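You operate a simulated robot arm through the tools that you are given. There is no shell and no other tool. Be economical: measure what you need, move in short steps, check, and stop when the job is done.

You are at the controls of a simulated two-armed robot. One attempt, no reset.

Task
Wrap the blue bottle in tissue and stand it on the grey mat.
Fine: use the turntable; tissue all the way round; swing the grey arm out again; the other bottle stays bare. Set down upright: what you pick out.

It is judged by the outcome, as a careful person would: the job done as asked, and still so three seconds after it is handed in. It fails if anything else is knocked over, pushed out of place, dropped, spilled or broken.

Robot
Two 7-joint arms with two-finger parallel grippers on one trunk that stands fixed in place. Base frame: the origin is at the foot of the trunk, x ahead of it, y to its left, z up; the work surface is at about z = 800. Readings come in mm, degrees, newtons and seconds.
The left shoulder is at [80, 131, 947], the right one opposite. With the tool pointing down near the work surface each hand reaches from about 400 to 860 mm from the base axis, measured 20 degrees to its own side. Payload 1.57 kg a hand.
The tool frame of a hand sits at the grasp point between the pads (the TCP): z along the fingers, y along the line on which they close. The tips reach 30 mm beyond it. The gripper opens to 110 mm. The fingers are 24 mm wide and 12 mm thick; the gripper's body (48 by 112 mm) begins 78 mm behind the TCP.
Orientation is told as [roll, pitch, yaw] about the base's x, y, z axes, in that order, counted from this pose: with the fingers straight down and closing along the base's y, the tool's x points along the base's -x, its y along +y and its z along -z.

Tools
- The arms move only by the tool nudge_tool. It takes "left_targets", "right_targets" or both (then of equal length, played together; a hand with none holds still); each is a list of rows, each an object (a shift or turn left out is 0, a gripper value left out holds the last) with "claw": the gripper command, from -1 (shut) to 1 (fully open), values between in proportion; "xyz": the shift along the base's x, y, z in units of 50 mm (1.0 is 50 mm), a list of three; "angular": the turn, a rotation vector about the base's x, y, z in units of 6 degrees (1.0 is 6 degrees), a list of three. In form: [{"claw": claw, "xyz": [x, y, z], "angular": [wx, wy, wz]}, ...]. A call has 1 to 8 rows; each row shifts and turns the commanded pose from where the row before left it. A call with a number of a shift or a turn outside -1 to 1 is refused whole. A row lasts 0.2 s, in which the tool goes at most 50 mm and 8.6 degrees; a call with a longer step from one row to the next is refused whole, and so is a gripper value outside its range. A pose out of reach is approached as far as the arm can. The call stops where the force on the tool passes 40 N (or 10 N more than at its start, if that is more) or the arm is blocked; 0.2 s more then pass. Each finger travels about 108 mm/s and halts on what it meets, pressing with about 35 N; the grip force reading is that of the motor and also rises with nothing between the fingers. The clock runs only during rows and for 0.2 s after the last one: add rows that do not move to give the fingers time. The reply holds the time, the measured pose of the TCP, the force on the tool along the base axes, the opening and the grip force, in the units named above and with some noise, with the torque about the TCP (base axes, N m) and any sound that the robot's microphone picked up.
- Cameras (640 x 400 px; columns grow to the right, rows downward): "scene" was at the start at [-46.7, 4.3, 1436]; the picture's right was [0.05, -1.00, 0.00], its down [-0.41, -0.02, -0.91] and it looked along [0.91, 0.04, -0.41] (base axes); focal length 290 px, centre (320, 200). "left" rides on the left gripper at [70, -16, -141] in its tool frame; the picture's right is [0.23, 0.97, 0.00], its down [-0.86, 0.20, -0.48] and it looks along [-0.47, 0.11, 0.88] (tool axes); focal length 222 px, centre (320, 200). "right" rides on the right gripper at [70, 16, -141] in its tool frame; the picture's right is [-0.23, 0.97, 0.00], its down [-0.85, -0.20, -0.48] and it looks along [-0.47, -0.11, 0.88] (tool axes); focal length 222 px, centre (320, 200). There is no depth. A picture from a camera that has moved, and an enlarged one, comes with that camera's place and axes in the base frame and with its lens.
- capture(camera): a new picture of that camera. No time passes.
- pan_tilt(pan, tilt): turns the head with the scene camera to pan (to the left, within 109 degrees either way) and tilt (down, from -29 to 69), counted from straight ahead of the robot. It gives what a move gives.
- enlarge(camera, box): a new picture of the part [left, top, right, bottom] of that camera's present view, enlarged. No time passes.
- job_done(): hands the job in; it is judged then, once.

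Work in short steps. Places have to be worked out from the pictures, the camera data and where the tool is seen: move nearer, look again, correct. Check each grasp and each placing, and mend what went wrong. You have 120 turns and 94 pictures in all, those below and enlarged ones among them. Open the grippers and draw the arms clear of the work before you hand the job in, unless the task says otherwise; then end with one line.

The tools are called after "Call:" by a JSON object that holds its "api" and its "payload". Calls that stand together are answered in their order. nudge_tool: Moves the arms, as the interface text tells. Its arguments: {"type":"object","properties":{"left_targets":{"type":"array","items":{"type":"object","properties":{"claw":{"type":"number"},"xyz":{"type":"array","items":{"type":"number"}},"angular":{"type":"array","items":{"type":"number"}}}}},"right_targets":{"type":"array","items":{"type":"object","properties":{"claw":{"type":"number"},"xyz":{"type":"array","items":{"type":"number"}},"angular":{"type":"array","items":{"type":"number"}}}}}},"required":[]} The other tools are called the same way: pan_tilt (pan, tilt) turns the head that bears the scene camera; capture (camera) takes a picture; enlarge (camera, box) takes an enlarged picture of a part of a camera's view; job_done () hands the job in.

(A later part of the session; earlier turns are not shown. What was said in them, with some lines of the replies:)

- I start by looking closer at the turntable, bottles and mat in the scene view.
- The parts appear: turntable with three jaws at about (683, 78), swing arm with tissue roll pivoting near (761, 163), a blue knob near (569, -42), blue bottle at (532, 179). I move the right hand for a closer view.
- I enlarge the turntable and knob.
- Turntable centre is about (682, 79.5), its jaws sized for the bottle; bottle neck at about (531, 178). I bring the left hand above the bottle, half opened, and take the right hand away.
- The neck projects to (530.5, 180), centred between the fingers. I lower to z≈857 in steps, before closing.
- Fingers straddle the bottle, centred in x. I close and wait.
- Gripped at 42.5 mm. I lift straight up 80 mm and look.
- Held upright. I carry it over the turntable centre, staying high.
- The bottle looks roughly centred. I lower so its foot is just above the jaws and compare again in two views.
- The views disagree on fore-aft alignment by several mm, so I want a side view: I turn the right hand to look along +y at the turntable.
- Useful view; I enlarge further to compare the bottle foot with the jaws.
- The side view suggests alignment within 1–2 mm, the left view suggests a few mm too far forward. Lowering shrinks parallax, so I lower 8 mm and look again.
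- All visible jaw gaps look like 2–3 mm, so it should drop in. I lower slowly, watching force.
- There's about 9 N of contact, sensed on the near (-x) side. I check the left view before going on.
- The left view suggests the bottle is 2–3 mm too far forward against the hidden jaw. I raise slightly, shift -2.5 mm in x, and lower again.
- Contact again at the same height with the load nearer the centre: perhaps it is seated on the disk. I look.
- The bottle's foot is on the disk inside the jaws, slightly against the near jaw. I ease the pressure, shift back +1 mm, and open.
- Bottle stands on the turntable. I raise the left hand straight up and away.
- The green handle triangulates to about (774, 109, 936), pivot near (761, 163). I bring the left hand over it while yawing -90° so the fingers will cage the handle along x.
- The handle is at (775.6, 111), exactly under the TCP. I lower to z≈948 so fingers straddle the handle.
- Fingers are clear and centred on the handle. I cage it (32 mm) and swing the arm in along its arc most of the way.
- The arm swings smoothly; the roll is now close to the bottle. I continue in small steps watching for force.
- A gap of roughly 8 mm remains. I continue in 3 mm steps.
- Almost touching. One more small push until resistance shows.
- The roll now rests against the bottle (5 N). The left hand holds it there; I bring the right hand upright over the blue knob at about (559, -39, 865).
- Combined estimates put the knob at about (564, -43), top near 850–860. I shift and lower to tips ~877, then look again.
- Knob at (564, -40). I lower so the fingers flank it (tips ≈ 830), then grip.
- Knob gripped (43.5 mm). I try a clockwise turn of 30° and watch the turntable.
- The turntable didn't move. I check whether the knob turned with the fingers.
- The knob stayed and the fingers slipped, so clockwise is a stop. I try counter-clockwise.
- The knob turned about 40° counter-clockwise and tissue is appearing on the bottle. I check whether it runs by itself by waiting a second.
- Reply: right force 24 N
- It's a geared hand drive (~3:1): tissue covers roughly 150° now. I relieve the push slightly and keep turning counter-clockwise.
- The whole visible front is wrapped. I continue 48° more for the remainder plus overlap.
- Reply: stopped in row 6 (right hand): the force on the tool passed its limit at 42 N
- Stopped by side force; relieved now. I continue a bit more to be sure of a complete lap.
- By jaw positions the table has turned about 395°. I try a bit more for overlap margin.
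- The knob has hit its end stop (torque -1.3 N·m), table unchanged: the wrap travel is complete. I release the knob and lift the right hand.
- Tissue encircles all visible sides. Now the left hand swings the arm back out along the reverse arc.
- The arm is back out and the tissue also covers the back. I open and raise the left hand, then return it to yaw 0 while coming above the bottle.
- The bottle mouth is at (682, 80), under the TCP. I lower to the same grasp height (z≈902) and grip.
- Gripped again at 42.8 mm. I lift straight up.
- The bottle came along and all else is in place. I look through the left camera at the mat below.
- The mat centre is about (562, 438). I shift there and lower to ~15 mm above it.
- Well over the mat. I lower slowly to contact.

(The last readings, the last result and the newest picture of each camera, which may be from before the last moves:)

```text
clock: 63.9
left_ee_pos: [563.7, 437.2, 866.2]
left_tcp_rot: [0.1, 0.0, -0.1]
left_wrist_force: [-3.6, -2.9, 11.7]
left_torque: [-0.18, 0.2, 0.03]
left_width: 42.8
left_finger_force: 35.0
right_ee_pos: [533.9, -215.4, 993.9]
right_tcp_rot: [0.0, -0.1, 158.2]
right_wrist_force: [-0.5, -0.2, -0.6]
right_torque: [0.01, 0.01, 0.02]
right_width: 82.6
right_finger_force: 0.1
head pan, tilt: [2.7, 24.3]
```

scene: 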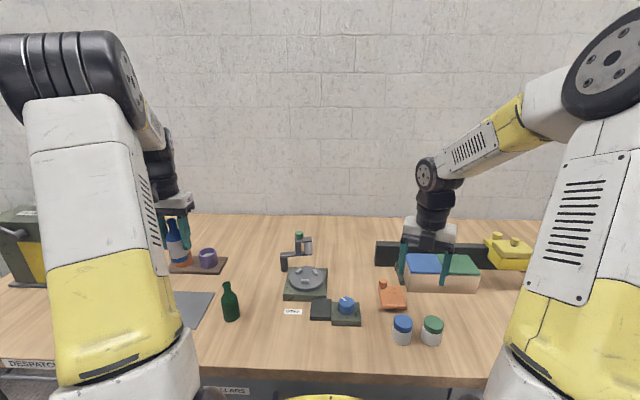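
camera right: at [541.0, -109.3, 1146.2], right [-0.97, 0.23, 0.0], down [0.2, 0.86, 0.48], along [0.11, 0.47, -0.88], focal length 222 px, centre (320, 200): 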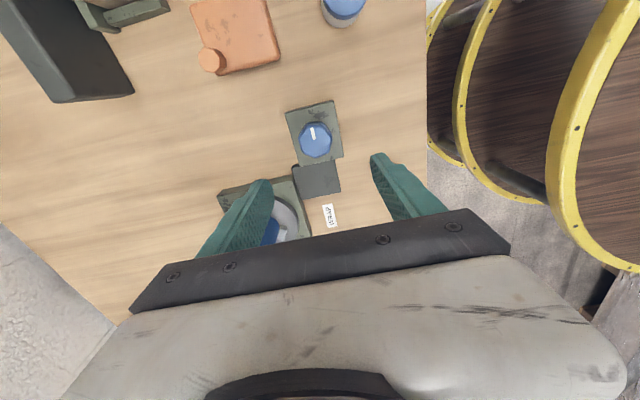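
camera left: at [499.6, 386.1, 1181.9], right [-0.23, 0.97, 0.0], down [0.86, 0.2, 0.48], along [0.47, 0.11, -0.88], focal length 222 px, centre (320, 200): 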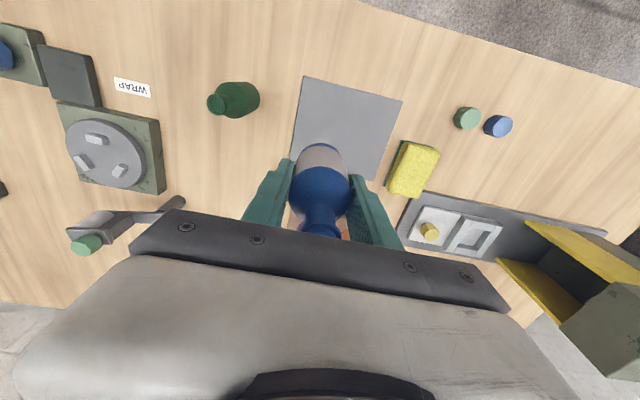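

Contact at z≈866 with about 12 N: it stands on the mat. I ease off 1 mm, open, and raise the hand straight up.

Call:
{"api": "nudge_tool", "payload": {"left_targets": [{"xyz": [0, 0, 0.02]}, {"claw": 0.0}, {"claw": 0.3}, {"claw": 0.3}, {"claw": 0.3}, {}]}}

Call:
{"api": "enlarge", "payload": {"camera": "left", "box": [200, 20, 440, 240]}}

```text
clock: 65.3
left_ee_pos: [564.1, 437.7, 867.4]
left_tcp_rot: [0.0, 0.1, -0.1]
left_wrist_force: [-0.3, -0.5, -0.2]
left_torque: [0.01, 0.01, 0.02]
left_width: 71.6
left_finger_force: 0.0
right_ee_pos: [533.3, -217.5, 995.2]
right_tcp_rot: [-0.1, -0.1, 158.2]
right_wrist_force: [0.2, 1.0, 0.7]
right_torque: [0.0, 0.0, 0.01]
right_width: 82.4
right_finger_force: 0.1
head pan, tilt: [2.7, 24.3]
```

```text
1.82 times, centred on (320, 130) of left
camera zoom: at [494.4, 422.1, 1009.0], right [-0.23, 0.97, 0.0], down [0.86, 0.2, 0.48], along [0.47, 0.11, -0.88], focal length 404 px, centre (320, 327)
```

zoom: 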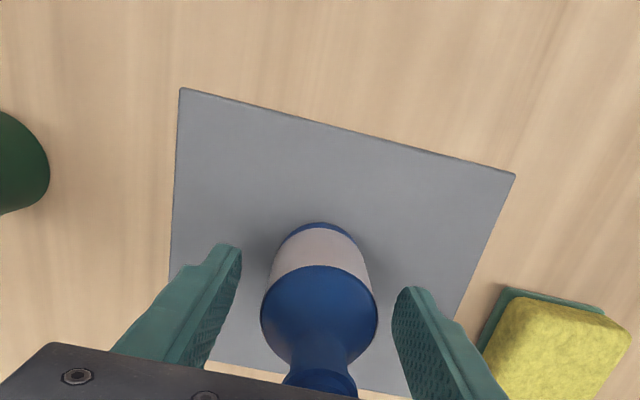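

Released and standing. I raise the left hand straight up, then move it back; the right hand rises as well.

Call:
{"api": "nudge_tool", "payload": {"left_targets": [{"xyz": [0, 0, 0.5]}, {"xyz": [0, 0, 0.8]}, {"xyz": [0, 0, 0.9]}, {"xyz": [0, 0, 0.9]}, {"xyz": [0, 0, 0.9]}, {"xyz": [0, 0, 0.9]}, {"xyz": [-0.8, -0.3, 0]}, {"xyz": [-0.8, -0.3, 0]}], "right_targets": [{"xyz": [0, 0, 0.8]}, {"xyz": [0, 0, 0.8]}, {"xyz": [0, 0, 0.8]}, {"xyz": [0, 0, 0.8]}, {}, {}, {}, {}]}}

Call:
{"api": "capture", "payload": {"camera": "left"}}

Call:
{"api": "capture", "payload": {"camera": "scene"}}

```text
clock: 67.1
left_ee_pos: [486.7, 407.1, 1113.2]
left_tcp_rot: [-0.1, 0.0, -0.1]
left_wrist_force: [0.0, -0.3, 0.0]
left_torque: [0.0, 0.0, 0.0]
left_width: 71.6
left_finger_force: 0.0
right_ee_pos: [535.3, -217.2, 1153.5]
right_tcp_rot: [0.1, -0.1, 158.1]
right_wrist_force: [0.7, 1.1, 0.8]
right_torque: [-0.02, 0.05, -0.04]
right_width: 82.6
right_finger_force: 0.1
head pan, tilt: [2.7, 24.3]
```

```text
23 pictures are left
camera left: at [416.3, 392.9, 1255.3], right [-0.23, 0.97, 0.0], down [0.86, 0.2, 0.48], along [0.47, 0.11, -0.88], focal length 222 px, centre (320, 200)
```

left: 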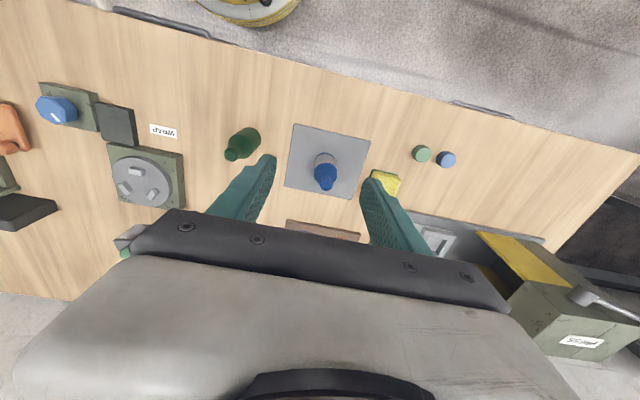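

```text
22 pictures are left
```

scene: 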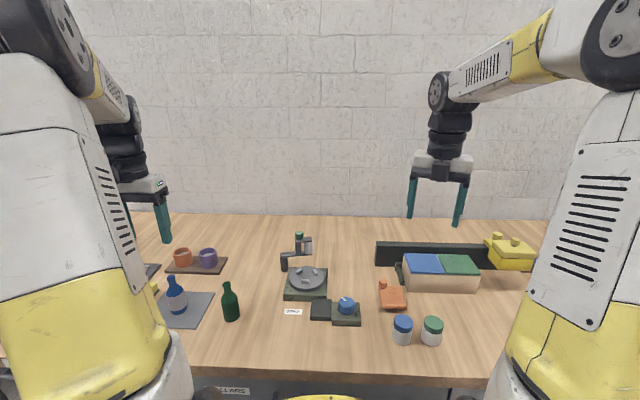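

The bottle stands on the mat. I enlarge it in the scene and left views to check the wrap.

Call:
{"api": "enlarge", "payload": {"camera": "scene", "box": [150, 265, 250, 335]}}

Call:
{"api": "enlarge", "payload": {"camera": "left", "box": [280, 110, 380, 210]}}

Call:
{"api": "enlarge", "payload": {"camera": "scene", "box": [270, 220, 370, 330]}}

```text
5.71 times, centred on (200, 300) of scene
camera zoom: at [-46.1, 4.5, 1436.0], right [0.05, -1.0, 0.0], down [-0.41, -0.02, -0.91], along [0.91, 0.04, -0.41], focal length 1659 px, centre (1006, -371)
```

zoom: 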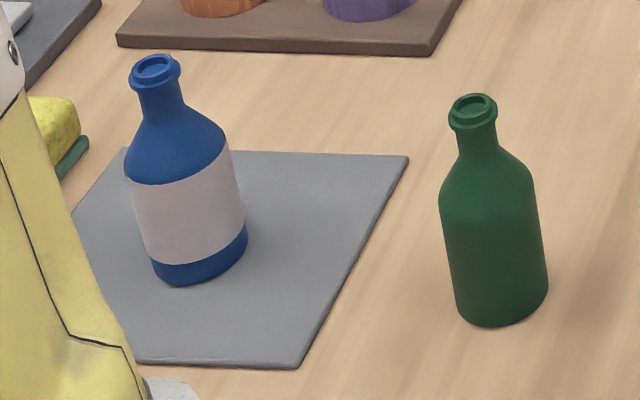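

```text
4.00 times, centred on (330, 160) of left
camera zoom: at [416.3, 392.9, 1255.3], right [-0.23, 0.97, 0.0], down [0.86, 0.2, 0.48], along [0.47, 0.11, -0.88], focal length 888 px, centre (280, 360)
```

zoom: 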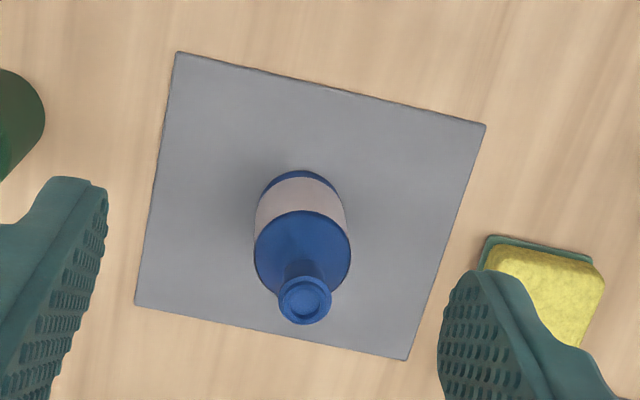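

```text
3.64 times, centred on (320, 275) of scene
camera zoom: at [-46.1, 4.5, 1436.0], right [0.05, -1.0, 0.0], down [-0.41, -0.02, -0.91], along [0.91, 0.04, -0.41], focal length 1056 px, centre (320, -73)
```

zoom: 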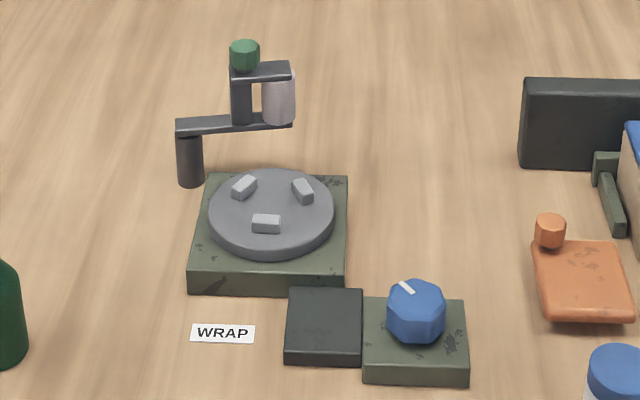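

The blue bottle stands upright on the mat with tissue round it. The swing arm is out, the green bottle is bare, everything else is in place and both grippers are open and clear, so I hand it in.

Call:
{"api": "job_done", "payload": {}}

```text
The job is handed in.
```

The blue bottle is wrapped in tissue on the turntable and stands upright on the grey mat. I didn't directly see a thin strip on its far side, but the table turned about 395°. The grey arm is swung out again and the green bottle is bare.
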